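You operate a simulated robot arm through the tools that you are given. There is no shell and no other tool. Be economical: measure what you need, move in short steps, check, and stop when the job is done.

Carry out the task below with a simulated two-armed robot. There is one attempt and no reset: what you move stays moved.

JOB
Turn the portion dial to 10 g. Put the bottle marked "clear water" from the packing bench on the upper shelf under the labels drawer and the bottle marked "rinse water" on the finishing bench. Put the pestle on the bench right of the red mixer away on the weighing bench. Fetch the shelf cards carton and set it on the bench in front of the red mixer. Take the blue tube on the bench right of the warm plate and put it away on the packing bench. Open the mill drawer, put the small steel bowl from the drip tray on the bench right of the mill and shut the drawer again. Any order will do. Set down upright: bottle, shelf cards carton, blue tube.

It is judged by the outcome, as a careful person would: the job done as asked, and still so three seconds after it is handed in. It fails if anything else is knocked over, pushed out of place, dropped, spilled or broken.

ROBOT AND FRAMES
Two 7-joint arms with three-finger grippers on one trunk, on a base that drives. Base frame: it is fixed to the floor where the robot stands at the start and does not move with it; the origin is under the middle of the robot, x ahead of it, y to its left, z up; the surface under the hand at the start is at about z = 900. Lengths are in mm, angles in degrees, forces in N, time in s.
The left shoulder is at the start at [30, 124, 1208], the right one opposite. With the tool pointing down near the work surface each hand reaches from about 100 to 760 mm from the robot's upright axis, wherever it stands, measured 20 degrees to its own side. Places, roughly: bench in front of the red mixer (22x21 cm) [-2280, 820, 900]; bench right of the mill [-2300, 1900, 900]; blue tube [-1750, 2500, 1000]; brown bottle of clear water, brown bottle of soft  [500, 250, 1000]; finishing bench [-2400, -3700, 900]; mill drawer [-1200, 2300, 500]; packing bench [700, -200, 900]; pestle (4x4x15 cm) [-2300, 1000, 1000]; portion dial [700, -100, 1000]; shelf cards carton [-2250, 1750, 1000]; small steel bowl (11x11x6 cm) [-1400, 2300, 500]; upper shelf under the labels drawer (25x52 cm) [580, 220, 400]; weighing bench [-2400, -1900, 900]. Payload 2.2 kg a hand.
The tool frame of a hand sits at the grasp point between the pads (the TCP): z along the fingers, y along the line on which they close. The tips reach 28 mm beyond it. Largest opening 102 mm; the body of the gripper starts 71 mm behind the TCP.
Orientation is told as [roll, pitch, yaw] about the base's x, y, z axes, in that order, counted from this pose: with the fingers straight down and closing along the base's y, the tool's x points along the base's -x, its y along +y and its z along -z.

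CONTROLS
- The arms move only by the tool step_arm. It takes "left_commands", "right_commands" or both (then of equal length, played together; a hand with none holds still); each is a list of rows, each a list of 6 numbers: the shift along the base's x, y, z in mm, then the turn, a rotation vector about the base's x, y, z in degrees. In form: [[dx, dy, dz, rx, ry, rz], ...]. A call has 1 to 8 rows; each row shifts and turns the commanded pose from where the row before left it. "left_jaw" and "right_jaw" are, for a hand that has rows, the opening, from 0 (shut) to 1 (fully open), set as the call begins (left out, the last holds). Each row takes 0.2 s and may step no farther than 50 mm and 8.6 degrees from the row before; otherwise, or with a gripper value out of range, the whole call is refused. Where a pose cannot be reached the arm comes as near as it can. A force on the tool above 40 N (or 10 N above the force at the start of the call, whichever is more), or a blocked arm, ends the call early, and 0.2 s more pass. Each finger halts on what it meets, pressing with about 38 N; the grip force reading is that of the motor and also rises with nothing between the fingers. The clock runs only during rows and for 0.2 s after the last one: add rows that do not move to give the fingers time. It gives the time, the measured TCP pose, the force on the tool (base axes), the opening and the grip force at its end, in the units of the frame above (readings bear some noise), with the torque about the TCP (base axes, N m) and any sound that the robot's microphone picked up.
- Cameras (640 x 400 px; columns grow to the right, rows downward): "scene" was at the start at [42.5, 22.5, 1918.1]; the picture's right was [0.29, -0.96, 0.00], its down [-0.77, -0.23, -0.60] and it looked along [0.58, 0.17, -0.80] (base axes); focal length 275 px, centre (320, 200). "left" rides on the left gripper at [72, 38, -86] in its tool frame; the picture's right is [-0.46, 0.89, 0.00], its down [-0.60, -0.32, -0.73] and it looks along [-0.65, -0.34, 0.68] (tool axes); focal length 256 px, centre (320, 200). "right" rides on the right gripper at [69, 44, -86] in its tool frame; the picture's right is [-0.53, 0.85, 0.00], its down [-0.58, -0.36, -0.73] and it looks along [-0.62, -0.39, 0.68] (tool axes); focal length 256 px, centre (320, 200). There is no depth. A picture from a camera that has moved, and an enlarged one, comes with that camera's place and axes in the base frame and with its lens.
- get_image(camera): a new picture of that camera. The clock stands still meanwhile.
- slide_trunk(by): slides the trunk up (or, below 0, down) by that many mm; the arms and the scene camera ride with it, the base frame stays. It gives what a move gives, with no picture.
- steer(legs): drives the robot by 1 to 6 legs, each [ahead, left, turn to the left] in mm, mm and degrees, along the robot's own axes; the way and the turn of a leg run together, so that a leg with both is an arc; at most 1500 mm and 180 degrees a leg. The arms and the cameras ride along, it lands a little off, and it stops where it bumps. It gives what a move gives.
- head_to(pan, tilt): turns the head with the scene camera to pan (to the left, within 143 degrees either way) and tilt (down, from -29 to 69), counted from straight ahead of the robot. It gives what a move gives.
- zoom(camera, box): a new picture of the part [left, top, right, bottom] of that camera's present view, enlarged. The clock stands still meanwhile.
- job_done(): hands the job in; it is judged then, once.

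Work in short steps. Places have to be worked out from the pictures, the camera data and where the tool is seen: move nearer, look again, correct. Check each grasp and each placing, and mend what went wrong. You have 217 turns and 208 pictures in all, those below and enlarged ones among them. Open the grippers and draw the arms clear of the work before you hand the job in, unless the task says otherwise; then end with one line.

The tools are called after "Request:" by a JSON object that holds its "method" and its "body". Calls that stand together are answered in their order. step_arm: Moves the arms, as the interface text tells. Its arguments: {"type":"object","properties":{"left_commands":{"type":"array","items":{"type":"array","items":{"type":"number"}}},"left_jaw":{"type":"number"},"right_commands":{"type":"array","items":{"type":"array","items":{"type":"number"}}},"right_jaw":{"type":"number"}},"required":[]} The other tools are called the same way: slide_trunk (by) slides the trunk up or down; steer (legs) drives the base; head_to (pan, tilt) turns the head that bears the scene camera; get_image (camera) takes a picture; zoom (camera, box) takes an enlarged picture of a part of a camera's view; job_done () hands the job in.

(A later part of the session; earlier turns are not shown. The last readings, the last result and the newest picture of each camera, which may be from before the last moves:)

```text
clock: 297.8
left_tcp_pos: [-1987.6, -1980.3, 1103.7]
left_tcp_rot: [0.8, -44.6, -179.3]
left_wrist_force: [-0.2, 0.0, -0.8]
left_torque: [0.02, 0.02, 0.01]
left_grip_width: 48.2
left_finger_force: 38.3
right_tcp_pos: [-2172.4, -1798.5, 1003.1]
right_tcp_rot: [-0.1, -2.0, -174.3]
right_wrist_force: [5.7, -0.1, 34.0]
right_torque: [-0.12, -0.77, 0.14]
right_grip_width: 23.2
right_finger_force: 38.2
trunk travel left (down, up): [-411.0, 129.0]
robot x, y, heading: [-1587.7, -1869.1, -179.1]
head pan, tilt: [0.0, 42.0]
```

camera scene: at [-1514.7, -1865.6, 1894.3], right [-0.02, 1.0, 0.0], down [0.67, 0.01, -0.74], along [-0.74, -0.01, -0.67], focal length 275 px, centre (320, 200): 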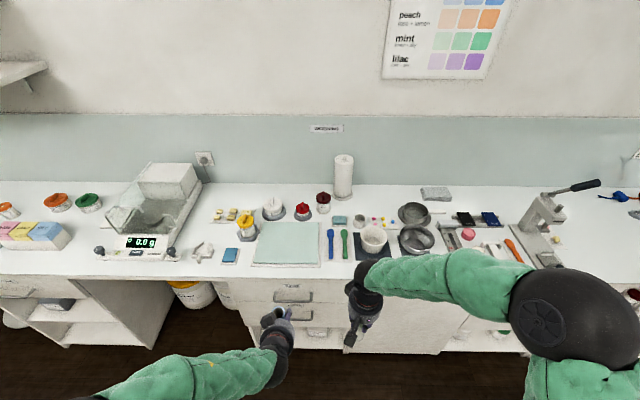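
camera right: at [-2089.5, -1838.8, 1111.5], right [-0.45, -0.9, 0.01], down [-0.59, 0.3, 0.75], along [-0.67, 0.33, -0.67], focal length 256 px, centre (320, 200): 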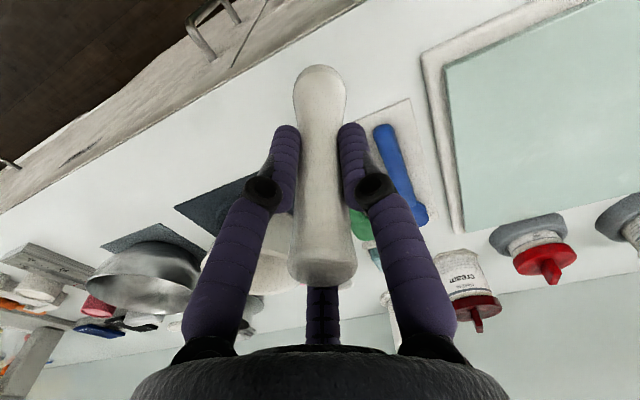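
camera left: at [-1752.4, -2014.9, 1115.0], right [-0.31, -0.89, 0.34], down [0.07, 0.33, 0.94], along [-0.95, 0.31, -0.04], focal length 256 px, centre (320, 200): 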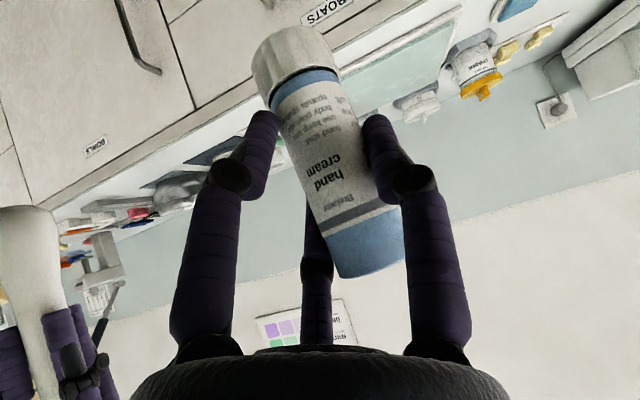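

Contact. Ease up 1 mm, open, and rise straight up.

Request:
{"method": "step_arm", "body": {"right_commands": [[0, 0, 1, 0, 0, 0], [0, 0, 0, 0, 0, 0]]}}

Request:
{"method": "step_arm", "body": {"right_commands": [[0, 0, 0, 0, 0, 0], [0, 0, 0, 0, 0, 0], [0, 0, 0, 0, 0, 0], [0, 0, 30, 0, 0, 0], [0, 0, 45, 0, 0, 0], [0, 0, 45, 0, 0, 0], [40, 0, 20, 0, 0, 0], [48, 0, 0, 0, 0, 0]], "right_jaw": 0.7}}

Request:
{"method": "zoom", "body": {"camera": "scene", "box": [240, 190, 440, 310]}}

```text
clock: 298.4
left_tcp_pos: [-1988.0, -1980.7, 1104.5]
left_tcp_rot: [0.9, -44.6, -179.2]
left_wrist_force: [0.8, -0.1, -0.6]
left_torque: [-0.01, 0.02, 0.03]
left_grip_width: 48.0
left_finger_force: 38.2
right_tcp_pos: [-2172.1, -1798.1, 1004.5]
right_tcp_rot: [-0.1, -2.0, -174.2]
right_wrist_force: [-1.3, -0.6, 32.9]
right_torque: [-0.1, -0.04, 0.13]
right_grip_width: 23.2
right_finger_force: 37.9
trunk travel left (down, up): [-411.0, 129.0]
robot x, y, heading: [-1586.8, -1865.9, -178.9]
head pan, tilt: [0.0, 42.0]
```

```text
clock: 300.1
left_tcp_pos: [-1990.9, -1979.7, 1101.1]
left_tcp_rot: [1.0, -44.5, -179.4]
left_wrist_force: [0.0, 0.4, -0.4]
left_torque: [0.0, -0.02, 0.02]
left_grip_width: 48.0
left_finger_force: 38.6
right_tcp_pos: [-2086.0, -1799.0, 1142.2]
right_tcp_rot: [-0.1, -1.6, -174.1]
right_wrist_force: [0.9, 0.3, -0.2]
right_torque: [-0.01, 0.01, 0.03]
right_grip_width: 71.5
right_finger_force: 0.0
trunk travel left (down, up): [-411.0, 129.0]
robot x, y, heading: [-1587.1, -1868.7, -178.9]
head pan, tilt: [0.0, 42.0]
```

```text
3.20 times, centred on (340, 250) of scene
camera zoom: at [-1638.6, -1867.6, 1894.4], right [-0.02, 1.0, 0.0], down [0.67, 0.01, -0.74], along [-0.74, -0.01, -0.67], focal length 881 px, centre (256, 40)
```

zoom: 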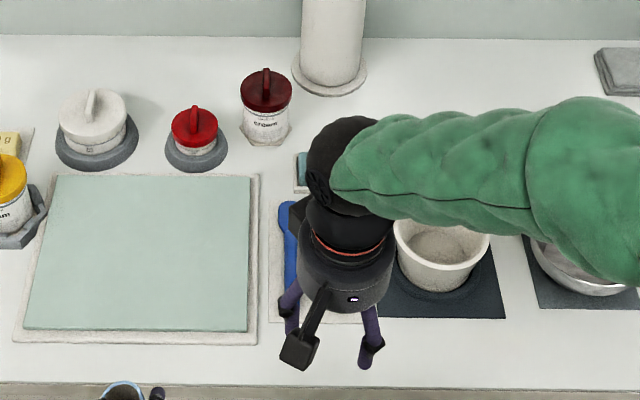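

The pestle is hidden by the hand; retract further and look again.

Request:
{"method": "step_arm", "body": {"right_commands": [[48, 0, 10, 0, 0, 0], [48, 15, 10, 0, 0, 0], [20, 40, 10, 0, 0, 0]]}}

Request:
{"method": "zoom", "body": {"camera": "scene", "box": [240, 190, 440, 310]}}

```text
refused: row 2 steps farther than a row can; nothing moved
```

```text
3.20 times, centred on (340, 250) of scene
camera zoom: at [-1638.6, -1867.6, 1894.4], right [-0.02, 1.0, 0.0], down [0.67, 0.01, -0.74], along [-0.74, -0.01, -0.67], focal length 881 px, centre (256, 40)
```

zoom: 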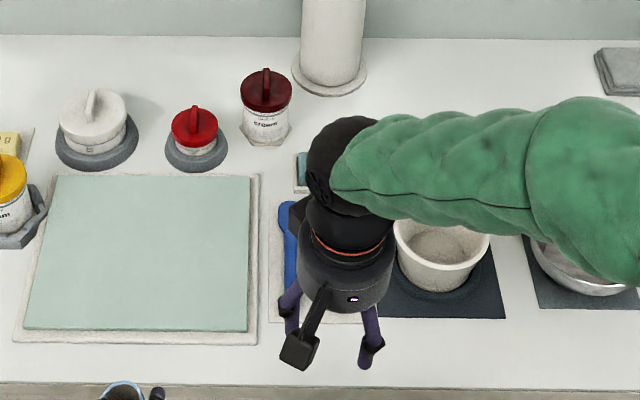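

Request:
{"method": "step_arm", "body": {"right_commands": [[46, 0, 10, 0, 0, 0], [46, 10, 10, 0, 0, 0], [20, 40, 10, 0, 0, 0]]}}

Request:
{"method": "get_image", "body": {"camera": "scene"}}

```text
clock: 300.9
left_tcp_pos: [-1989.6, -1979.2, 1103.2]
left_tcp_rot: [1.2, -44.5, -179.4]
left_wrist_force: [0.2, 0.9, -0.7]
left_torque: [-0.05, -0.01, 0.01]
left_grip_width: 47.8
left_finger_force: 37.9
right_tcp_pos: [-1971.2, -1746.1, 1167.9]
right_tcp_rot: [-0.1, -1.5, -174.1]
right_wrist_force: [-0.3, -0.4, 0.0]
right_torque: [-0.06, 0.06, 0.02]
right_grip_width: 71.5
right_finger_force: 0.1
trunk travel left (down, up): [-411.0, 129.0]
robot x, y, heading: [-1587.0, -1865.6, -179.0]
head pan, tilt: [0.0, 42.0]
```

```text
33 pictures are left
camera scene: at [-1638.9, -1865.2, 1894.4], right [-0.02, 1.0, 0.0], down [0.67, 0.01, -0.74], along [-0.74, -0.01, -0.67], focal length 275 px, centre (320, 200)
```

scene: 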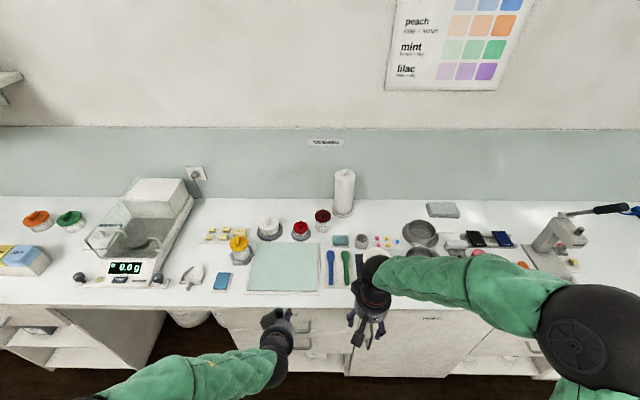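

Zoom at the expected pestle location.

Request:
{"method": "zoom", "body": {"camera": "scene", "box": [300, 240, 400, 310]}}

Request:
{"method": "get_image", "body": {"camera": "right"}}

```text
5.71 times, centred on (350, 275) of scene
camera zoom: at [-1638.9, -1865.2, 1894.4], right [-0.02, 1.0, 0.0], down [0.67, 0.01, -0.74], along [-0.74, -0.01, -0.67], focal length 1573 px, centre (149, -229)
```

zoom: 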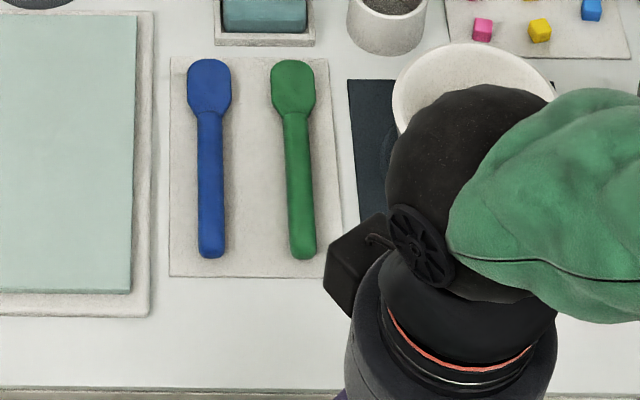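

```text
31 pictures are left
camera right: at [-1896.0, -1783.8, 1252.9], right [-0.44, -0.9, 0.01], down [-0.59, 0.3, 0.75], along [-0.67, 0.32, -0.67], focal length 256 px, centre (320, 200)
```

right: 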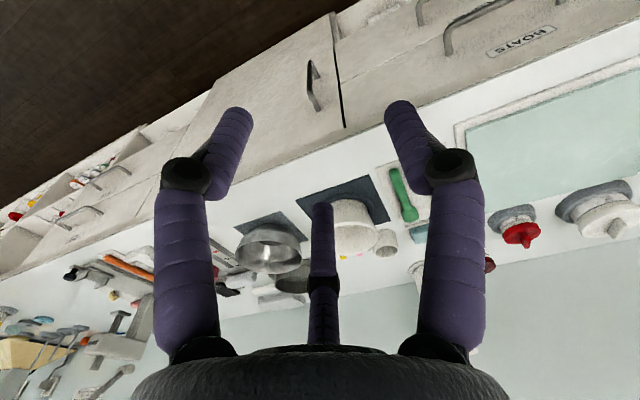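

The pestle isn't where I released it; it may lie hidden under the arm or have fallen. I move the right arm away and look.

Request:
{"method": "step_arm", "body": {"right_commands": [[30, 38, 5, 0, 0, 0], [30, 38, 5, 0, 0, 0], [30, 38, 5, 0, 0, 0], [30, 38, 5, 0, 0, 0]]}}

Request:
{"method": "head_to", "body": {"pan": -6, "tilt": 55}}

Request:
{"method": "get_image", "body": {"camera": "scene"}}

```text
clock: 301.9
left_tcp_pos: [-1988.2, -1981.0, 1101.9]
left_tcp_rot: [1.0, -44.5, -179.3]
left_wrist_force: [0.8, 0.6, -0.5]
left_torque: [-0.03, 0.0, 0.05]
left_grip_width: 47.5
left_finger_force: 37.9
right_tcp_pos: [-1850.2, -1595.9, 1190.0]
right_tcp_rot: [0.0, -1.4, -174.1]
right_wrist_force: [0.2, -0.4, 1.4]
right_torque: [0.04, 0.02, -0.01]
right_grip_width: 71.3
right_finger_force: 0.0
trunk travel left (down, up): [-411.0, 129.0]
robot x, y, heading: [-1586.9, -1869.1, -179.2]
head pan, tilt: [0.0, 42.0]
```

```text
clock: 302.7
left_tcp_pos: [-1989.6, -1980.8, 1101.8]
left_tcp_rot: [1.0, -44.5, -179.3]
left_wrist_force: [0.3, 0.7, 0.3]
left_torque: [-0.03, -0.02, 0.0]
left_grip_width: 47.7
left_finger_force: 37.7
right_tcp_pos: [-1851.9, -1596.3, 1188.8]
right_tcp_rot: [-0.1, -1.4, -174.1]
right_wrist_force: [-0.6, 0.7, 0.4]
right_torque: [0.02, -0.01, 0.0]
right_grip_width: 71.4
right_finger_force: 0.0
trunk travel left (down, up): [-411.0, 129.0]
robot x, y, heading: [-1588.4, -1866.4, -179.1]
head pan, tilt: [-6.0, 55.0]
```

```text
30 pictures are left
camera scene: at [-1628.7, -1860.1, 1876.6], right [0.09, 1.0, 0.0], down [0.82, -0.07, -0.57], along [-0.57, 0.05, -0.82], focal length 275 px, centre (320, 200)
```

scene: 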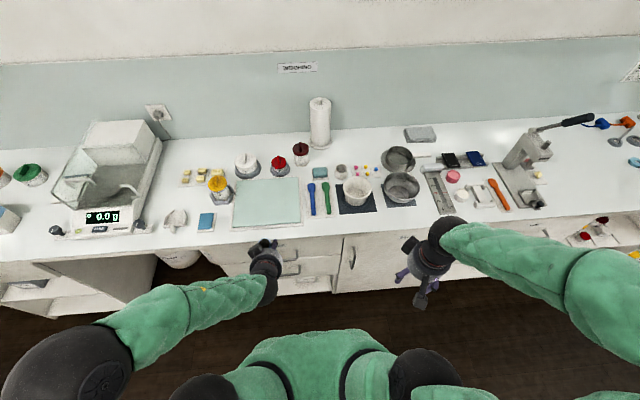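

Not on the bench front. Look at the floor between bench and base.

Request:
{"method": "zoom", "body": {"camera": "scene", "box": [220, 160, 480, 340]}}

Request:
{"method": "steer", "body": {"legs": [[-350, 0, 0]]}}

Request:
{"method": "head_to", "body": {"pan": -3, "tilt": 52}}

Request:
{"method": "get_image", "body": {"camera": "scene"}}

```text
2.22 times, centred on (350, 250) of scene
camera zoom: at [-1628.7, -1860.1, 1876.6], right [0.09, 1.0, 0.0], down [0.82, -0.07, -0.57], along [-0.57, 0.05, -0.82], focal length 612 px, centre (253, 89)
```

zoom: 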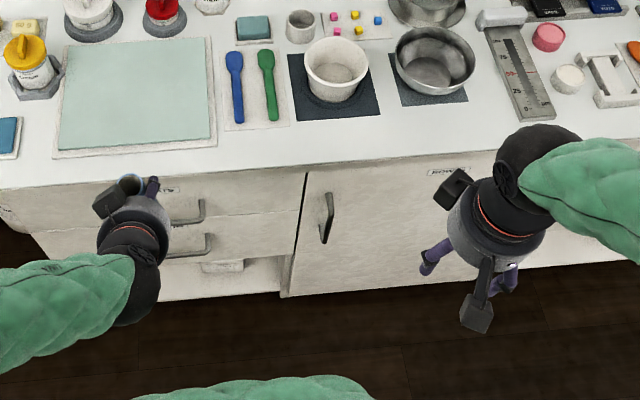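

```text
clock: 304.9
left_tcp_pos: [-1646.4, -1974.6, 1102.8]
left_tcp_rot: [1.0, -44.5, -179.6]
left_wrist_force: [1.0, 0.6, -1.1]
left_torque: [0.03, -0.01, 0.02]
left_grip_width: 47.6
left_finger_force: 38.0
right_tcp_pos: [-1506.8, -1590.5, 1190.5]
right_tcp_rot: [0.0, -1.5, -174.3]
right_wrist_force: [0.8, 0.1, -0.2]
right_torque: [0.01, 0.04, 0.01]
right_grip_width: 71.4
right_finger_force: 0.0
trunk travel left (down, up): [-411.0, 129.0]
robot x, y, heading: [-1241.2, -1863.4, -179.2]
head pan, tilt: [-6.0, 55.0]
```

```text
clock: 305.6
left_tcp_pos: [-1646.7, -1972.9, 1102.1]
left_tcp_rot: [1.0, -44.5, -179.4]
left_wrist_force: [0.2, -0.3, -0.3]
left_torque: [-0.03, 0.02, -0.04]
left_grip_width: 47.6
left_finger_force: 37.9
right_tcp_pos: [-1508.6, -1591.1, 1189.0]
right_tcp_rot: [-0.1, -1.5, -174.4]
right_wrist_force: [-0.4, 0.6, 0.1]
right_torque: [-0.08, 0.01, -0.01]
right_grip_width: 71.3
right_finger_force: 0.1
trunk travel left (down, up): [-411.0, 129.0]
robot x, y, heading: [-1240.5, -1864.2, -179.4]
head pan, tilt: [-3.0, 52.0]
```

```text
28 pictures are left
camera scene: at [-1287.1, -1858.8, 1880.5], right [0.04, 1.0, 0.0], down [0.79, -0.03, -0.62], along [-0.62, 0.03, -0.79], focal length 275 px, centre (320, 200)
```

scene: 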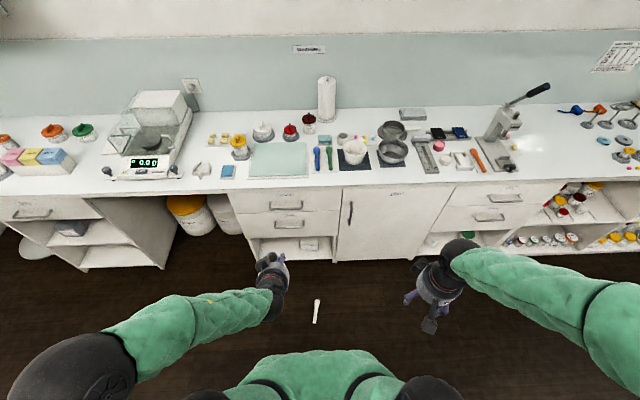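

The pestle lies on the floor, so it got knocked off at release. I'll own that and recover it: zoom to measure its pose.

Request:
{"method": "zoom", "body": {"camera": "scene", "box": [285, 285, 349, 335]}}

```text
8.00 times, centred on (317, 310) of scene
camera zoom: at [-1287.1, -1858.8, 1880.5], right [0.04, 1.0, 0.0], down [0.79, -0.03, -0.62], along [-0.62, 0.03, -0.79], focal length 2202 px, centre (344, -680)
```

zoom: 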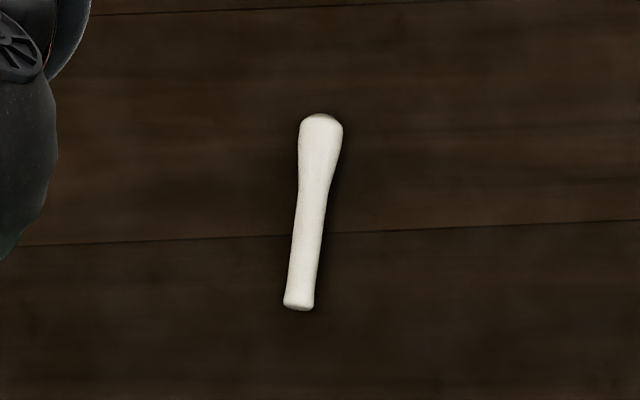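

Intact, lying with its middle at about (-1815,-1865) on the floor. Reposition, lower the trunk fully and bring the right hand above it.

Request:
{"method": "steer", "body": {"legs": [[55, 105, 0]]}}

Request:
{"method": "slide_trunk", "body": {"by": -400}}

Request:
{"method": "slide_trunk", "body": {"by": -10}}

Request:
{"method": "step_arm", "body": {"right_commands": [[-30, -22, -30, 0, 0, -3], [-30, -22, -30, 0, 0, -3], [-30, -22, -30, 0, 0, -3], [-30, -22, -30, 0, 0, -3], [-30, -22, -30, 0, 0, -3], [-30, -22, -30, 0, 0, 0], [-28, -20, -30, 0, 0, 0], [-28, -20, -30, 0, 0, 0]], "right_jaw": 0.8}}

```text
clock: 306.8
left_tcp_pos: [-1702.0, -2081.8, 1102.2]
left_tcp_rot: [1.0, -44.4, -179.5]
left_wrist_force: [-0.1, 0.3, -0.3]
left_torque: [-0.02, 0.02, -0.03]
left_grip_width: 47.7
left_finger_force: 38.5
right_tcp_pos: [-1562.1, -1699.6, 1189.4]
right_tcp_rot: [-0.1, -1.4, -174.3]
right_wrist_force: [-0.9, -0.7, 0.4]
right_torque: [-0.02, -0.04, 0.0]
right_grip_width: 71.5
right_finger_force: 0.2
trunk travel left (down, up): [-411.0, 129.0]
robot x, y, heading: [-1296.0, -1966.3, -179.3]
head pan, tilt: [-3.0, 52.0]
```

```text
clock: 310.6
left_tcp_pos: [-1700.2, -2081.6, 703.0]
left_tcp_rot: [1.0, -44.5, -179.5]
left_wrist_force: [0.5, -0.4, -0.4]
left_torque: [0.01, 0.03, 0.04]
left_grip_width: 47.5
left_finger_force: 38.1
right_tcp_pos: [-1561.0, -1698.0, 789.2]
right_tcp_rot: [-0.1, -1.5, -174.3]
right_wrist_force: [0.6, -0.4, 0.3]
right_torque: [-0.02, -0.01, 0.03]
right_grip_width: 71.4
right_finger_force: 0.1
trunk travel left (down, up): [-11.0, 529.0]
robot x, y, heading: [-1295.9, -1969.2, -179.4]
head pan, tilt: [-3.0, 52.0]
```

```text
clock: 311.2
left_tcp_pos: [-1700.8, -2081.6, 691.9]
left_tcp_rot: [1.0, -44.4, -179.4]
left_wrist_force: [0.1, -0.4, 0.0]
left_torque: [0.0, 0.03, 0.02]
left_grip_width: 47.4
left_finger_force: 37.7
right_tcp_pos: [-1560.9, -1698.6, 778.7]
right_tcp_rot: [-0.1, -1.5, -174.3]
right_wrist_force: [-0.2, -0.5, 0.5]
right_torque: [-0.04, -0.01, 0.01]
right_grip_width: 71.6
right_finger_force: 0.0
trunk travel left (down, up): [-1.0, 539.0]
robot x, y, heading: [-1295.9, -1969.1, -179.4]
head pan, tilt: [-3.0, 52.0]
```

```text
clock: 313.0
left_tcp_pos: [-1700.9, -2081.9, 692.8]
left_tcp_rot: [1.0, -44.5, -179.6]
left_wrist_force: [-0.3, 0.2, -0.2]
left_torque: [0.0, 0.01, 0.01]
left_grip_width: 46.9
left_finger_force: 37.9
right_tcp_pos: [-1797.0, -1871.9, 538.4]
right_tcp_rot: [0.0, -1.5, 170.7]
right_wrist_force: [-0.3, 0.5, -0.1]
right_torque: [-0.01, 0.01, -0.01]
right_grip_width: 81.4
right_finger_force: 0.0
trunk travel left (down, up): [-1.0, 539.0]
robot x, y, heading: [-1301.5, -1967.8, -179.5]
head pan, tilt: [-3.0, 52.0]
```

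Descend toward the floor to z≈150, then check with the wrist camera.

Request:
{"method": "step_arm", "body": {"right_commands": [[0, 1, -48, 0, 0, 0], [0, 1, -48, 0, 0, 0], [0, 1, -48, 0, 0, 0], [0, 1, -48, 0, 0, 0], [0, 0, -48, 0, 0, 0], [0, 0, -48, 0, 0, 0], [0, 0, -48, 0, 0, 0], [0, 0, -48, 0, 0, 0]]}}

Request:
{"method": "get_image", "body": {"camera": "right"}}

Request:
{"method": "get_image", "body": {"camera": "left"}}

```text
clock: 314.8
left_tcp_pos: [-1699.5, -2080.7, 691.8]
left_tcp_rot: [0.9, -44.4, -179.5]
left_wrist_force: [0.3, 0.2, -0.2]
left_torque: [0.02, 0.01, -0.01]
left_grip_width: 47.2
left_finger_force: 38.3
right_tcp_pos: [-1786.4, -1868.3, 151.9]
right_tcp_rot: [-0.2, -0.6, 171.0]
right_wrist_force: [5.3, -2.3, -3.5]
right_torque: [0.19, 0.43, 0.02]
right_grip_width: 81.4
right_finger_force: 0.1
trunk travel left (down, up): [-1.0, 539.0]
robot x, y, heading: [-1299.4, -1973.6, -179.5]
head pan, tilt: [-3.0, 52.0]
```

```text
26 pictures are left
camera right: at [-1725.1, -1923.5, 235.3], right [-0.66, -0.75, 0.0], down [-0.5, 0.45, 0.74], along [-0.56, 0.48, -0.67], focal length 256 px, centre (320, 200)
```

right: 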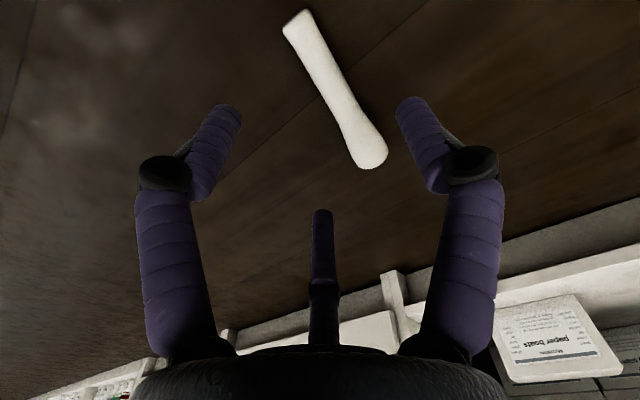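

```text
25 pictures are left
camera left: at [-1588.2, -2117.6, 704.6], right [-0.31, -0.89, 0.34], down [0.07, 0.33, 0.94], along [-0.95, 0.32, -0.04], focal length 256 px, centre (320, 200)
```

left: 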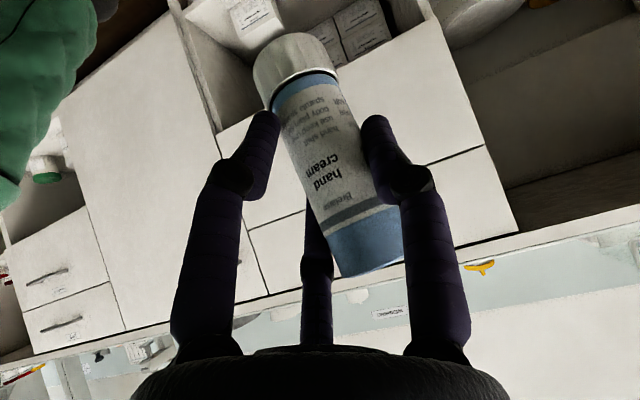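

Pestle confirmed at (-1818,-1868). Continue down carefully.

Request:
{"method": "step_arm", "body": {"right_commands": [[-6, -1, -30, 0, 0, 0], [-6, -1, -30, 0, 0, 0], [0, 0, -30, 0, 0, 0]]}}

```text
clock: 315.6
left_tcp_pos: [-1700.0, -2080.9, 692.3]
left_tcp_rot: [1.0, -44.4, -179.5]
left_wrist_force: [0.1, 0.4, -0.5]
left_torque: [-0.01, 0.0, 0.01]
left_grip_width: 46.7
left_finger_force: 37.9
right_tcp_pos: [-1797.4, -1865.4, 154.4]
right_tcp_rot: [-0.1, -1.5, 170.7]
right_wrist_force: [0.4, 0.6, 0.1]
right_torque: [-0.03, 0.03, -0.03]
right_grip_width: 81.3
right_finger_force: 0.0
right hand out of reach, approached as far as the arm can: row 1, 2, 3
trunk travel left (down, up): [-1.0, 539.0]
robot x, y, heading: [-1293.4, -1972.4, -179.6]
head pan, tilt: [-3.0, 52.0]
```

Too far for this height. I raise and retract the hand, then reposition so the pestle lies nearer, to the right side of the base.

Request:
{"method": "step_arm", "body": {"right_commands": [[30, 0, 35, 0, 0, 0], [35, 5, 30, 0, 0, 0], [40, 10, 25, 0, 0, 0], [40, 15, 20, 0, 0, 0], [40, 20, 15, 0, 0, 0], [20, 30, 10, 0, 0, 0], [10, 40, 10, 0, 0, 0], [10, 40, 0, 0, 0, 0]]}}

Request:
{"method": "steer", "body": {"legs": [[0, 268, 0], [225, 0, 0]]}}

Request:
{"method": "get_image", "body": {"camera": "right"}}

```text
clock: 317.4
left_tcp_pos: [-1699.7, -2080.7, 692.6]
left_tcp_rot: [1.1, -44.5, -179.4]
left_wrist_force: [0.9, -0.1, -0.2]
left_torque: [0.01, 0.01, -0.01]
left_grip_width: 46.6
left_finger_force: 38.2
right_tcp_pos: [-1572.5, -1707.0, 301.5]
right_tcp_rot: [-0.1, -1.5, 170.7]
right_wrist_force: [-0.4, 0.1, -0.5]
right_torque: [0.0, -0.04, 0.01]
right_grip_width: 81.3
right_finger_force: 0.0
trunk travel left (down, up): [-1.0, 539.0]
robot x, y, heading: [-1298.2, -1968.1, -179.3]
head pan, tilt: [-3.0, 52.0]
```

```text
clock: 320.7
left_tcp_pos: [-1926.0, -2358.3, 691.8]
left_tcp_rot: [1.1, -44.3, -179.2]
left_wrist_force: [-0.3, 0.4, -0.7]
left_torque: [-0.02, -0.02, 0.0]
left_grip_width: 46.2
left_finger_force: 38.0
right_tcp_pos: [-1799.7, -1982.9, 300.9]
right_tcp_rot: [-0.1, -1.4, 171.0]
right_wrist_force: [0.6, 0.0, -0.2]
right_torque: [-0.02, 0.02, 0.02]
right_grip_width: 81.4
right_finger_force: 0.1
trunk travel left (down, up): [-1.0, 539.0]
robot x, y, heading: [-1520.8, -2244.1, -179.0]
head pan, tilt: [-3.0, 52.0]
```

```text
24 pictures are left
camera right: at [-1737.0, -2038.1, 384.5], right [-0.66, -0.75, 0.01], down [-0.49, 0.45, 0.75], along [-0.57, 0.49, -0.67], focal length 256 px, centre (320, 200)
```

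right: 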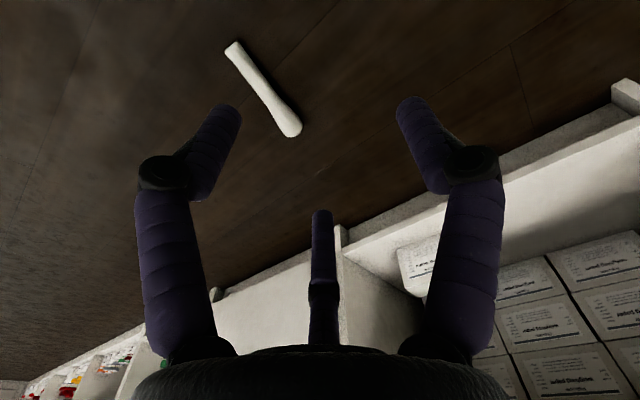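

Pestle undisturbed. Move over it and down.

Request:
{"method": "step_arm", "body": {"right_commands": [[0, 28, -35, 0, 0, 0], [0, 28, -35, 0, 0, 0], [0, 28, -35, 0, 0, 0], [0, 28, -35, 0, 0, 0], [0, 0, -40, 0, 0, 0], [0, 0, -30, 0, 0, 0]]}}

Request:
{"method": "get_image", "body": {"camera": "right"}}

```text
clock: 322.1
left_tcp_pos: [-1926.1, -2359.0, 692.6]
left_tcp_rot: [0.9, -44.4, -179.2]
left_wrist_force: [0.0, -0.2, 0.4]
left_torque: [-0.01, 0.01, -0.04]
left_grip_width: 45.9
left_finger_force: 38.5
right_tcp_pos: [-1799.8, -1871.0, 89.7]
right_tcp_rot: [-0.1, -1.4, 170.9]
right_wrist_force: [-0.7, 0.5, 0.1]
right_torque: [0.0, -0.02, -0.01]
right_grip_width: 81.5
right_finger_force: 0.0
trunk travel left (down, up): [-1.0, 539.0]
robot x, y, heading: [-1524.9, -2244.8, -179.1]
head pan, tilt: [-3.0, 52.0]
```

```text
23 pictures are left
camera right: at [-1736.8, -1926.1, 173.7], right [-0.66, -0.75, 0.01], down [-0.49, 0.45, 0.75], along [-0.57, 0.49, -0.67], focal length 256 px, centre (320, 200)
```

right: 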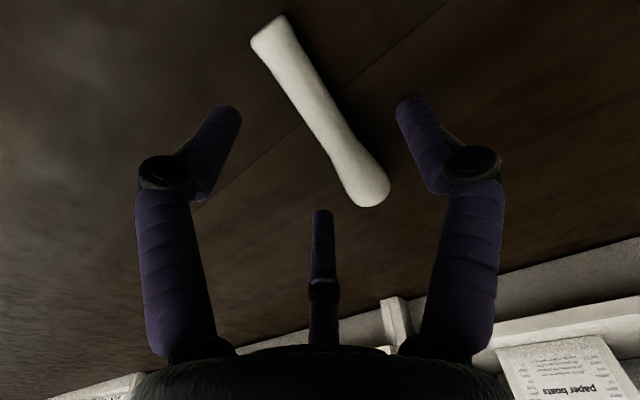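

Aligned. Descend to z≈34 and close.

Request:
{"method": "step_arm", "body": {"right_commands": [[0, 0, -25, 0, 0, 0], [0, 0, -20, 0, 0, 0], [0, 0, -10, 0, 0, 0]]}}

Request:
{"method": "step_arm", "body": {"right_commands": [[0, 0, 0, 0, 0, 0], [0, 0, 0, 0, 0, 0], [0, 0, 0, 0, 0, 0], [0, 0, 0, 0, 0, 0]], "right_jaw": 0.1}}

Request:
{"method": "step_arm", "body": {"right_commands": [[0, 0, 20, 0, 0, 0], [0, 0, 40, 0, 0, 0], [0, -10, 45, 0, 0, 0], [0, -20, 45, 0, 0, 0], [0, 0, 0, 0, 0, 0]]}}

Request:
{"method": "get_image", "body": {"camera": "right"}}

```text
clock: 322.9
left_tcp_pos: [-1925.6, -2357.7, 692.5]
left_tcp_rot: [1.0, -44.5, -179.2]
left_wrist_force: [0.7, 0.1, 0.0]
left_torque: [-0.02, 0.0, 0.01]
left_grip_width: 45.5
left_finger_force: 37.8
right_tcp_pos: [-1801.8, -1873.9, 48.8]
right_tcp_rot: [-0.1, -1.6, 171.1]
right_wrist_force: [0.2, 0.3, 1.2]
right_torque: [0.0, 0.02, -0.01]
right_grip_width: 81.4
right_finger_force: 0.2
right hand out of reach, approached as far as the arm can: row 2, 3
trunk travel left (down, up): [-1.0, 539.0]
robot x, y, heading: [-1523.9, -2245.9, -178.9]
head pan, tilt: [-3.0, 52.0]
```

```text
clock: 323.4
left_tcp_pos: [-1924.9, -2359.2, 692.5]
left_tcp_rot: [0.9, -44.5, -179.2]
left_wrist_force: [-1.2, 0.4, 0.9]
left_torque: [-0.02, 0.0, 0.01]
left_grip_width: 46.0
left_finger_force: 37.9
right_tcp_pos: [-1807.6, -1865.2, 52.2]
right_tcp_rot: [-0.7, -2.0, 170.9]
right_wrist_force: [3.2, -0.8, 24.6]
right_torque: [-0.09, 0.12, -0.05]
right_grip_width: 6.0
right_finger_force: 31.4
trunk travel left (down, up): [-1.0, 539.0]
robot x, y, heading: [-1524.9, -2246.2, -178.9]
head pan, tilt: [-3.0, 52.0]
stopped in row 2 (right hand): the force on the tool passed its limit at 55 N (the readings are from after the stop); the commanded pose is now the measured one
```

```text
clock: 324.6
left_tcp_pos: [-1925.2, -2358.5, 692.3]
left_tcp_rot: [1.1, -44.5, -179.2]
left_wrist_force: [-0.3, -1.2, -0.7]
left_torque: [-0.01, 0.0, 0.01]
left_grip_width: 45.3
left_finger_force: 38.2
right_tcp_pos: [-1807.2, -1895.7, 201.6]
right_tcp_rot: [-0.4, -2.0, 170.9]
right_wrist_force: [0.3, -0.2, 0.3]
right_torque: [0.0, 0.01, 0.03]
right_grip_width: 10.1
right_finger_force: 0.1
trunk travel left (down, up): [-1.0, 539.0]
robot x, y, heading: [-1518.4, -2242.9, -179.1]
head pan, tilt: [-3.0, 52.0]
```

```text
22 pictures are left
camera right: at [-1742.2, -1952.1, 285.0], right [-0.66, -0.75, 0.01], down [-0.49, 0.44, 0.75], along [-0.57, 0.49, -0.66], focal length 256 px, centre (320, 200)
```

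right: 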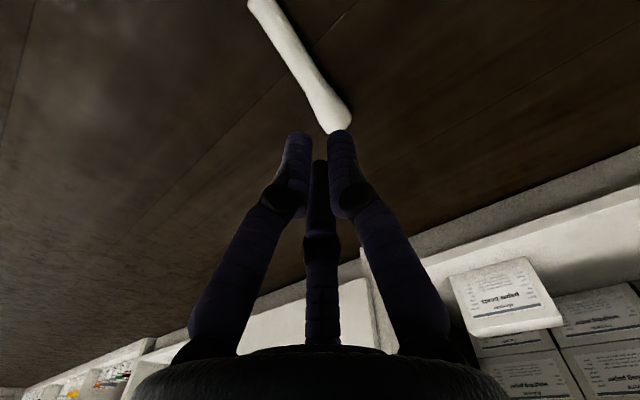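

The arm bottomed at z≈49, just short. I move the base 40 ahead and 45 right and try again.

Request:
{"method": "steer", "body": {"legs": [[40, -45, 0]]}}

Request:
{"method": "step_arm", "body": {"right_commands": [[15, 0, -40, 0, 0, 0], [15, 0, -30, 0, 0, 0], [15, 0, -20, 0, 0, 0], [12, 0, 0, 0, 0, 0]], "right_jaw": 0.8}}

Request:
{"method": "get_image", "body": {"camera": "right"}}

```text
clock: 325.6
left_tcp_pos: [-1968.2, -2312.6, 691.1]
left_tcp_rot: [1.0, -44.4, -179.2]
left_wrist_force: [-0.4, -0.3, -0.4]
left_torque: [0.0, -0.01, 0.01]
left_grip_width: 45.2
left_finger_force: 38.0
right_tcp_pos: [-1847.0, -1851.2, 200.7]
right_tcp_rot: [-0.5, -1.8, 170.8]
right_wrist_force: [-0.4, 0.4, 0.3]
right_torque: [-0.01, 0.0, -0.05]
right_grip_width: 10.1
right_finger_force: 0.0
trunk travel left (down, up): [-1.0, 539.0]
robot x, y, heading: [-1564.8, -2199.7, -179.0]
head pan, tilt: [-3.0, 52.0]
```

```text
clock: 326.6
left_tcp_pos: [-1966.0, -2314.0, 692.5]
left_tcp_rot: [1.0, -44.4, -179.2]
left_wrist_force: [-0.4, -0.6, -0.7]
left_torque: [0.02, -0.02, -0.01]
left_grip_width: 45.4
left_finger_force: 37.9
right_tcp_pos: [-1789.3, -1851.5, 112.0]
right_tcp_rot: [-0.5, -2.0, 170.9]
right_wrist_force: [0.5, -0.5, -0.2]
right_torque: [-0.03, 0.01, -0.02]
right_grip_width: 81.4
right_finger_force: 0.1
trunk travel left (down, up): [-1.0, 539.0]
robot x, y, heading: [-1559.2, -2203.8, -179.2]
head pan, tilt: [-3.0, 52.0]
```

```text
21 pictures are left
camera right: at [-1725.1, -1907.0, 195.2], right [-0.66, -0.75, 0.01], down [-0.49, 0.44, 0.75], along [-0.57, 0.49, -0.66], focal length 256 px, centre (320, 200)
```

right: 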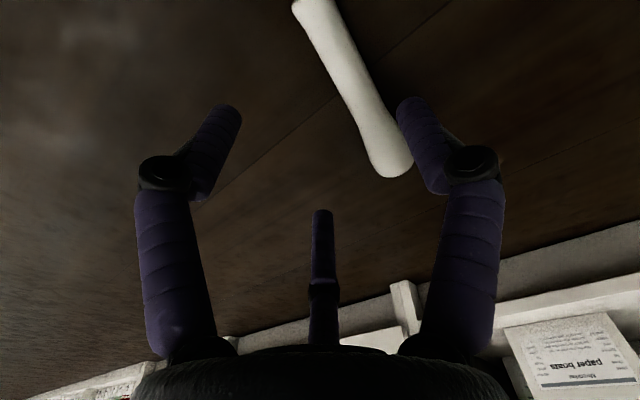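

Shift 24 mm to -y and descend.

Request:
{"method": "step_arm", "body": {"right_commands": [[-3, -24, 0, 0, 0, 0], [0, 0, -30, 0, 0, 0], [0, 0, -25, 0, 0, 0], [0, 0, -15, 0, 0, 0], [0, 0, -9, 0, 0, 0]]}}

Request:
{"method": "get_image", "body": {"camera": "right"}}

```text
clock: 327.8
left_tcp_pos: [-1966.9, -2313.7, 692.7]
left_tcp_rot: [0.9, -44.5, -179.3]
left_wrist_force: [0.4, 0.0, -0.3]
left_torque: [0.03, 0.01, 0.06]
left_grip_width: 45.0
left_finger_force: 38.3
right_tcp_pos: [-1793.4, -1874.8, 31.8]
right_tcp_rot: [-0.6, -2.0, 170.8]
right_wrist_force: [0.3, 0.2, 0.2]
right_torque: [-0.01, -0.01, 0.03]
right_grip_width: 81.6
right_finger_force: 0.0
trunk travel left (down, up): [-1.0, 539.0]
robot x, y, heading: [-1564.1, -2202.4, -178.8]
head pan, tilt: [-3.0, 52.0]
```

```text
20 pictures are left
camera right: at [-1729.4, -1931.7, 114.7], right [-0.66, -0.75, 0.01], down [-0.49, 0.44, 0.75], along [-0.57, 0.49, -0.66], focal length 256 px, centre (320, 200)
```

right: 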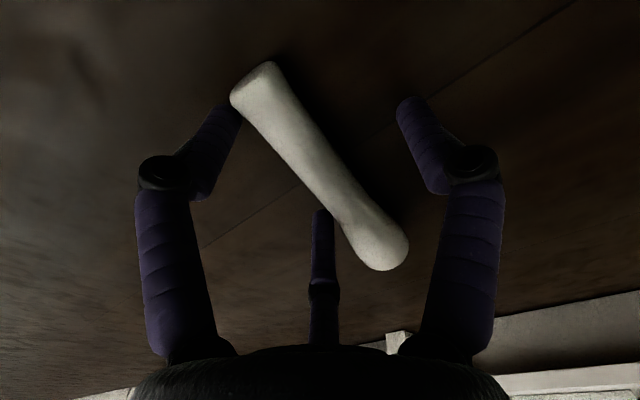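

The pestle lies between pair and thumb. Close and lift.

Request:
{"method": "step_arm", "body": {"right_commands": [[0, 0, 0, 0, 0, 0], [0, 0, 0, 0, 0, 0], [0, 0, 0, 0, 0, 0], [0, 0, 0, 0, 0, 0]], "right_jaw": 0.1}}

Request:
{"method": "step_arm", "body": {"right_commands": [[0, 0, 10, 0, 0, 0], [0, 0, 30, 0, 0, 0], [0, 0, 45, 0, 0, 0], [0, -5, 48, 0, 0, 0], [0, -5, 48, 0, 0, 0], [0, -5, 48, 0, 0, 0]]}}

Request:
{"method": "get_image", "body": {"camera": "right"}}

```text
clock: 328.8
left_tcp_pos: [-1966.0, -2313.8, 693.1]
left_tcp_rot: [0.9, -44.6, -179.3]
left_wrist_force: [-0.8, 0.9, -0.3]
left_torque: [0.01, 0.01, 0.02]
left_grip_width: 44.9
left_finger_force: 37.7
right_tcp_pos: [-1794.3, -1876.4, 32.2]
right_tcp_rot: [-0.5, -1.9, 170.9]
right_wrist_force: [0.6, 1.2, 1.4]
right_torque: [0.08, 0.25, -0.17]
right_grip_width: 34.6
right_finger_force: 37.8
trunk travel left (down, up): [-1.0, 539.0]
robot x, y, heading: [-1561.1, -2201.7, -178.9]
head pan, tilt: [-3.0, 52.0]
```

```text
clock: 330.2
left_tcp_pos: [-1965.8, -2313.1, 691.8]
left_tcp_rot: [1.0, -44.5, -179.2]
left_wrist_force: [0.8, 0.4, 0.3]
left_torque: [-0.01, 0.01, 0.0]
left_grip_width: 45.1
left_finger_force: 37.7
right_tcp_pos: [-1792.7, -1892.9, 260.8]
right_tcp_rot: [-0.3, -1.8, 171.0]
right_wrist_force: [0.3, -0.6, -1.0]
right_torque: [0.08, 0.0, -0.01]
right_grip_width: 34.4
right_finger_force: 38.4
trunk travel left (down, up): [-1.0, 539.0]
robot x, y, heading: [-1561.5, -2201.9, -179.1]
head pan, tilt: [-3.0, 52.0]
```

```text
19 pictures are left
camera right: at [-1728.9, -1948.5, 343.6], right [-0.66, -0.75, 0.01], down [-0.49, 0.44, 0.75], along [-0.57, 0.49, -0.66], focal length 256 px, centre (320, 200)
```

right: 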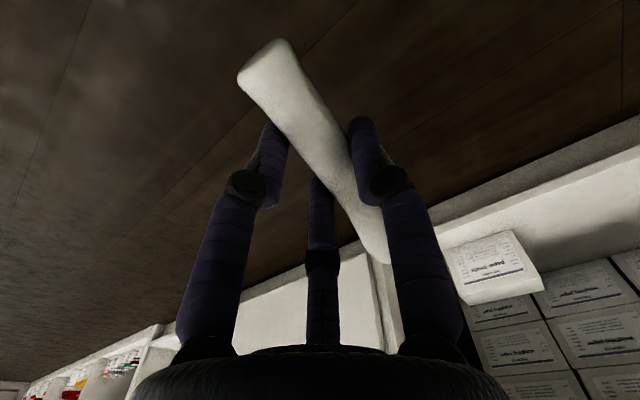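

The pestle is held, lying flat in the grip. I raise everything, rotate the hand 90° so it will lie along the bench front, and drive to the free strip before the steel pan.

Request:
{"method": "slide_trunk", "body": {"by": 400}}

Request:
{"method": "step_arm", "body": {"right_commands": [[0, 0, 45, 0, 0, 8.5], [0, 0, 45, 0, 0, 8.5], [0, 0, 45, 0, 0, 8.5], [0, 0, 45, 0, 0, 8.5], [0, 0, 45, 0, 0, 8.5], [0, 0, 45, 0, 0, 8.5], [0, 0, 45, 0, 0, 8.5], [0, 0, 45, 0, 0, 8.5]]}}

Request:
{"method": "step_arm", "body": {"right_commands": [[0, -20, 45, 0, 0, 8.5], [0, -30, 38, 0, 0, 8.5], [0, -30, 20, 0, 0, 6]]}}

Request:
{"method": "steer", "body": {"legs": [[0, -545, 0]]}}

Request:
{"method": "head_to", "body": {"pan": -3, "tilt": 50}}

Request:
{"method": "get_image", "body": {"camera": "scene"}}

```text
clock: 334.0
left_tcp_pos: [-1966.4, -2313.0, 1092.7]
left_tcp_rot: [1.0, -44.4, -179.3]
left_wrist_force: [0.2, 0.6, 0.4]
left_torque: [0.0, 0.0, 0.01]
left_grip_width: 44.7
left_finger_force: 37.7
right_tcp_pos: [-1794.9, -1891.5, 660.6]
right_tcp_rot: [-0.5, -1.9, 171.0]
right_wrist_force: [-0.2, 0.2, -1.2]
right_torque: [0.01, -0.07, 0.01]
right_grip_width: 34.4
right_finger_force: 38.2
trunk travel left (down, up): [-401.0, 139.0]
robot x, y, heading: [-1561.9, -2202.4, -178.9]
head pan, tilt: [-3.0, 52.0]
```

```text
clock: 335.8
left_tcp_pos: [-1966.4, -2313.0, 1091.6]
left_tcp_rot: [1.1, -44.4, -179.2]
left_wrist_force: [0.0, -0.2, -0.7]
left_torque: [-0.01, -0.03, -0.01]
left_grip_width: 44.5
left_finger_force: 37.9
right_tcp_pos: [-1792.7, -1892.0, 1023.0]
right_tcp_rot: [-0.4, -2.0, -121.2]
right_wrist_force: [0.6, -0.8, -2.8]
right_torque: [0.06, -0.02, 0.01]
right_grip_width: 34.4
right_finger_force: 37.5
trunk travel left (down, up): [-401.0, 139.0]
robot x, y, heading: [-1563.6, -2199.4, -179.0]
head pan, tilt: [-3.0, 52.0]
```

```text
clock: 336.6
left_tcp_pos: [-1966.1, -2312.8, 1092.3]
left_tcp_rot: [1.0, -44.5, -179.3]
left_wrist_force: [0.2, -0.1, 0.1]
left_torque: [0.01, -0.01, 0.01]
left_grip_width: 44.4
left_finger_force: 37.5
right_tcp_pos: [-1792.8, -1970.7, 1125.8]
right_tcp_rot: [-0.6, -2.0, -98.0]
right_wrist_force: [0.5, 0.7, -2.1]
right_torque: [0.03, 0.01, -0.01]
right_grip_width: 34.6
right_finger_force: 38.0
trunk travel left (down, up): [-401.0, 139.0]
robot x, y, heading: [-1564.6, -2200.1, -179.1]
head pan, tilt: [-3.0, 52.0]
```

```text
clock: 339.8
left_tcp_pos: [-1975.4, -1773.8, 1093.1]
left_tcp_rot: [1.0, -44.5, -179.4]
left_wrist_force: [0.1, -0.2, -0.6]
left_torque: [-0.01, 0.01, -0.03]
left_grip_width: 44.6
left_finger_force: 37.9
right_tcp_pos: [-1801.8, -1430.2, 1125.6]
right_tcp_rot: [-0.5, -1.9, -98.2]
right_wrist_force: [-0.2, 0.8, -2.3]
right_torque: [-0.01, -0.01, 0.02]
right_grip_width: 34.3
right_finger_force: 37.9
trunk travel left (down, up): [-401.0, 139.0]
robot x, y, heading: [-1575.3, -1659.6, -179.1]
head pan, tilt: [-3.0, 52.0]
```

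```text
clock: 340.4
left_tcp_pos: [-1975.7, -1773.2, 1093.5]
left_tcp_rot: [1.0, -44.4, -179.2]
left_wrist_force: [0.5, -0.1, -0.6]
left_torque: [0.01, 0.01, -0.01]
left_grip_width: 44.5
left_finger_force: 37.6
right_tcp_pos: [-1801.6, -1429.4, 1124.5]
right_tcp_rot: [-0.5, -2.0, -98.2]
right_wrist_force: [-0.5, -0.6, -1.8]
right_torque: [0.1, 0.02, -0.01]
right_grip_width: 34.8
right_finger_force: 37.8
trunk travel left (down, up): [-401.0, 139.0]
robot x, y, heading: [-1570.7, -1659.0, -179.3]
head pan, tilt: [-3.0, 50.0]
```

```text
18 pictures are left
camera scene: at [-1618.4, -1655.7, 1873.1], right [0.04, 1.0, 0.0], down [0.77, -0.03, -0.64], along [-0.64, 0.02, -0.77], focal length 275 px, centre (320, 200)
```

scene: 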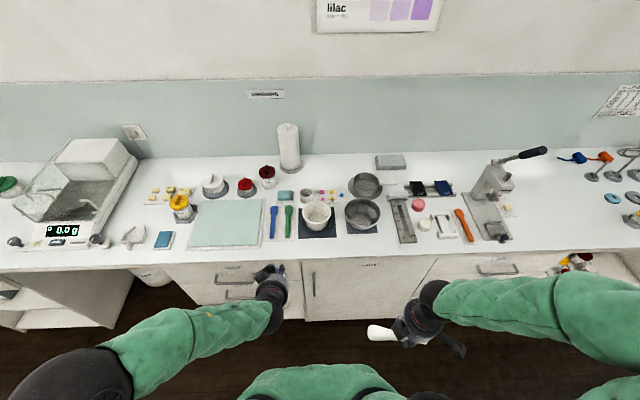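

The strip is free: aim at (-2192,-1480). Move over and lower.

Request:
{"method": "step_arm", "body": {"right_commands": [[-48, -6, 0, 0, 0, 0], [-48, -6, 0, 0, 0, 0], [-48, -6, 0, 0, 0, 0], [-48, -6, 0, 0, 0, 0], [-48, -6, 0, 0, 0, 0], [-48, -7, 0, 0, 0, 0], [-49, -7, 0, 0, 0, 0], [-49, -7, 0, 0, 0, 0]]}}

Request:
{"method": "step_arm", "body": {"right_commands": [[-5, 0, -45, 0, 0, 0], [0, 0, -45, 0, 0, 0], [0, 0, -45, 0, 0, 0], [0, 0, -30, 0, 0, 0]]}}

Request:
{"method": "zoom", "body": {"camera": "scene", "box": [270, 165, 450, 285]}}

```text
clock: 342.2
left_tcp_pos: [-1977.5, -1771.9, 1089.8]
left_tcp_rot: [1.0, -44.4, -179.3]
left_wrist_force: [-0.2, 0.0, 0.1]
left_torque: [0.04, -0.03, 0.01]
left_grip_width: 44.5
left_finger_force: 37.6
right_tcp_pos: [-2189.5, -1482.8, 1121.7]
right_tcp_rot: [-0.4, -2.0, -98.2]
right_wrist_force: [0.2, 0.0, -1.7]
right_torque: [0.09, -0.05, 0.01]
right_grip_width: 34.4
right_finger_force: 37.9
trunk travel left (down, up): [-401.0, 139.0]
robot x, y, heading: [-1571.4, -1658.2, -179.4]
head pan, tilt: [-3.0, 50.0]
```

```text
clock: 343.2
left_tcp_pos: [-1976.0, -1772.9, 1091.9]
left_tcp_rot: [1.0, -44.4, -179.3]
left_wrist_force: [-0.6, 0.2, -0.9]
left_torque: [-0.03, -0.02, 0.0]
left_grip_width: 44.3
left_finger_force: 38.6
right_tcp_pos: [-2193.1, -1483.4, 958.9]
right_tcp_rot: [-0.5, -1.9, -98.1]
right_wrist_force: [-0.4, 0.8, -1.0]
right_torque: [0.04, 0.02, 0.01]
right_grip_width: 34.3
right_finger_force: 37.8
trunk travel left (down, up): [-401.0, 139.0]
robot x, y, heading: [-1572.9, -1665.4, -178.9]
head pan, tilt: [-3.0, 50.0]
```

```text
3.33 times, centred on (360, 225) of scene
camera zoom: at [-1619.2, -1655.9, 1873.1], right [0.04, 1.0, 0.0], down [0.77, -0.03, -0.64], along [-0.64, 0.02, -0.77], focal length 917 px, centre (187, 117)
```

zoom: 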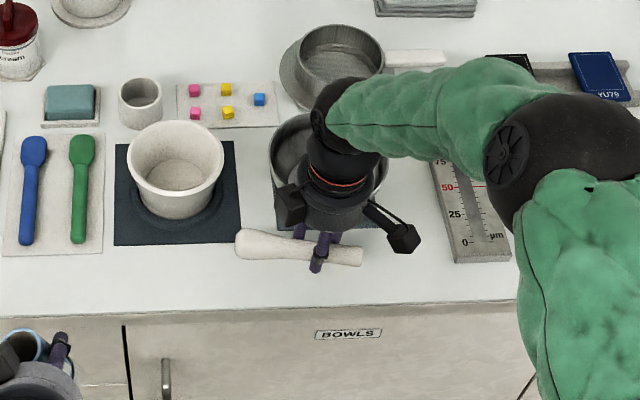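

Clear. Lower to contact.

Request:
{"method": "step_arm", "body": {"right_commands": [[0, 0, -12, 0, 0, 0], [0, 0, -6, 0, 0, 0], [0, 0, -3, 0, 0, 0], [0, 0, -2, 0, 0, 0]]}}

Request:
{"method": "step_arm", "body": {"right_commands": [[0, 0, -2, 0, 0, 0], [0, 0, -2, 0, 0, 0], [0, 0, -1, 0, 0, 0]]}}

```text
clock: 344.2
left_tcp_pos: [-1975.4, -1772.7, 1093.0]
left_tcp_rot: [1.0, -44.5, -179.3]
left_wrist_force: [0.0, 0.9, 0.0]
left_torque: [-0.02, 0.0, 0.02]
left_grip_width: 44.3
left_finger_force: 37.9
right_tcp_pos: [-2193.1, -1481.2, 936.9]
right_tcp_rot: [-0.5, -2.0, -98.2]
right_wrist_force: [-0.4, -0.3, -2.3]
right_torque: [0.04, 0.0, 0.01]
right_grip_width: 34.3
right_finger_force: 37.8
trunk travel left (down, up): [-401.0, 139.0]
robot x, y, heading: [-1571.4, -1662.9, -179.0]
head pan, tilt: [-3.0, 50.0]
```

```text
clock: 345.0
left_tcp_pos: [-1974.6, -1773.9, 1092.0]
left_tcp_rot: [1.0, -44.6, -179.2]
left_wrist_force: [-0.6, 1.1, -0.3]
left_torque: [-0.01, -0.01, -0.01]
left_grip_width: 44.3
left_finger_force: 38.1
right_tcp_pos: [-2193.1, -1482.5, 931.7]
right_tcp_rot: [-0.5, -2.0, -98.1]
right_wrist_force: [-0.8, -1.2, 2.1]
right_torque: [-0.28, -0.04, 0.05]
right_grip_width: 34.6
right_finger_force: 38.2
trunk travel left (down, up): [-401.0, 139.0]
robot x, y, heading: [-1569.6, -1659.8, -179.0]
head pan, tilt: [-3.0, 50.0]
```

Light contact at the bulb. Open and rise straight up slowly.

Request:
{"method": "step_arm", "body": {"right_commands": [[0, 0, -1, 0, 0, 0], [0, 0, 0, 0, 0, 0]], "right_jaw": 0.4}}

Request:
{"method": "step_arm", "body": {"right_commands": [[0, 0, 0, 0, 0, 0], [0, 0, 0, 0, 0, 0], [0, 0, 12, 0, 0, 0], [0, 0, 25, 0, 0, 0], [0, 0, 45, 0, 0, 0], [0, 0, 45, 0, 0, 0], [0, 0, 45, 0, 0, 0]], "right_jaw": 0.7}}

Request:
{"method": "zoom", "body": {"camera": "scene", "box": [270, 165, 450, 285]}}

```text
clock: 345.6
left_tcp_pos: [-1975.6, -1772.2, 1091.3]
left_tcp_rot: [1.0, -44.4, -179.3]
left_wrist_force: [0.3, 0.5, -0.5]
left_torque: [0.02, 0.0, -0.01]
left_grip_width: 44.1
left_finger_force: 37.9
right_tcp_pos: [-2192.3, -1481.6, 930.7]
right_tcp_rot: [-0.5, -2.0, -98.2]
right_wrist_force: [-1.0, 0.1, 0.1]
right_torque: [0.02, 0.01, -0.02]
right_grip_width: 40.8
right_finger_force: 0.0
trunk travel left (down, up): [-401.0, 139.0]
robot x, y, heading: [-1569.5, -1660.9, -179.0]
head pan, tilt: [-3.0, 50.0]
```

```text
clock: 347.2
left_tcp_pos: [-1974.1, -1774.0, 1092.0]
left_tcp_rot: [1.0, -44.5, -179.3]
left_wrist_force: [0.8, -1.0, 0.4]
left_torque: [0.04, 0.03, -0.02]
left_grip_width: 44.1
left_finger_force: 38.1
right_tcp_pos: [-2189.5, -1479.5, 1103.5]
right_tcp_rot: [-0.4, -1.9, -98.1]
right_wrist_force: [0.8, 0.6, -0.1]
right_torque: [0.03, 0.01, 0.03]
right_grip_width: 71.4
right_finger_force: 0.2
trunk travel left (down, up): [-401.0, 139.0]
robot x, y, heading: [-1571.5, -1660.7, -179.2]
head pan, tilt: [-3.0, 50.0]
```

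```text
3.33 times, centred on (360, 225) of scene
camera zoom: at [-1616.9, -1656.5, 1873.2], right [0.04, 1.0, 0.0], down [0.77, -0.03, -0.64], along [-0.64, 0.02, -0.77], focal length 917 px, centre (187, 117)
```

zoom: 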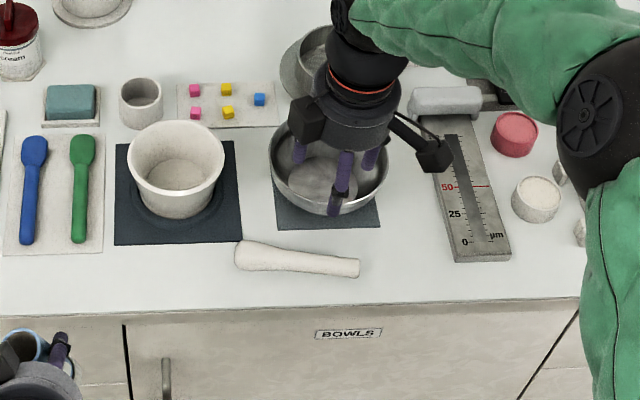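

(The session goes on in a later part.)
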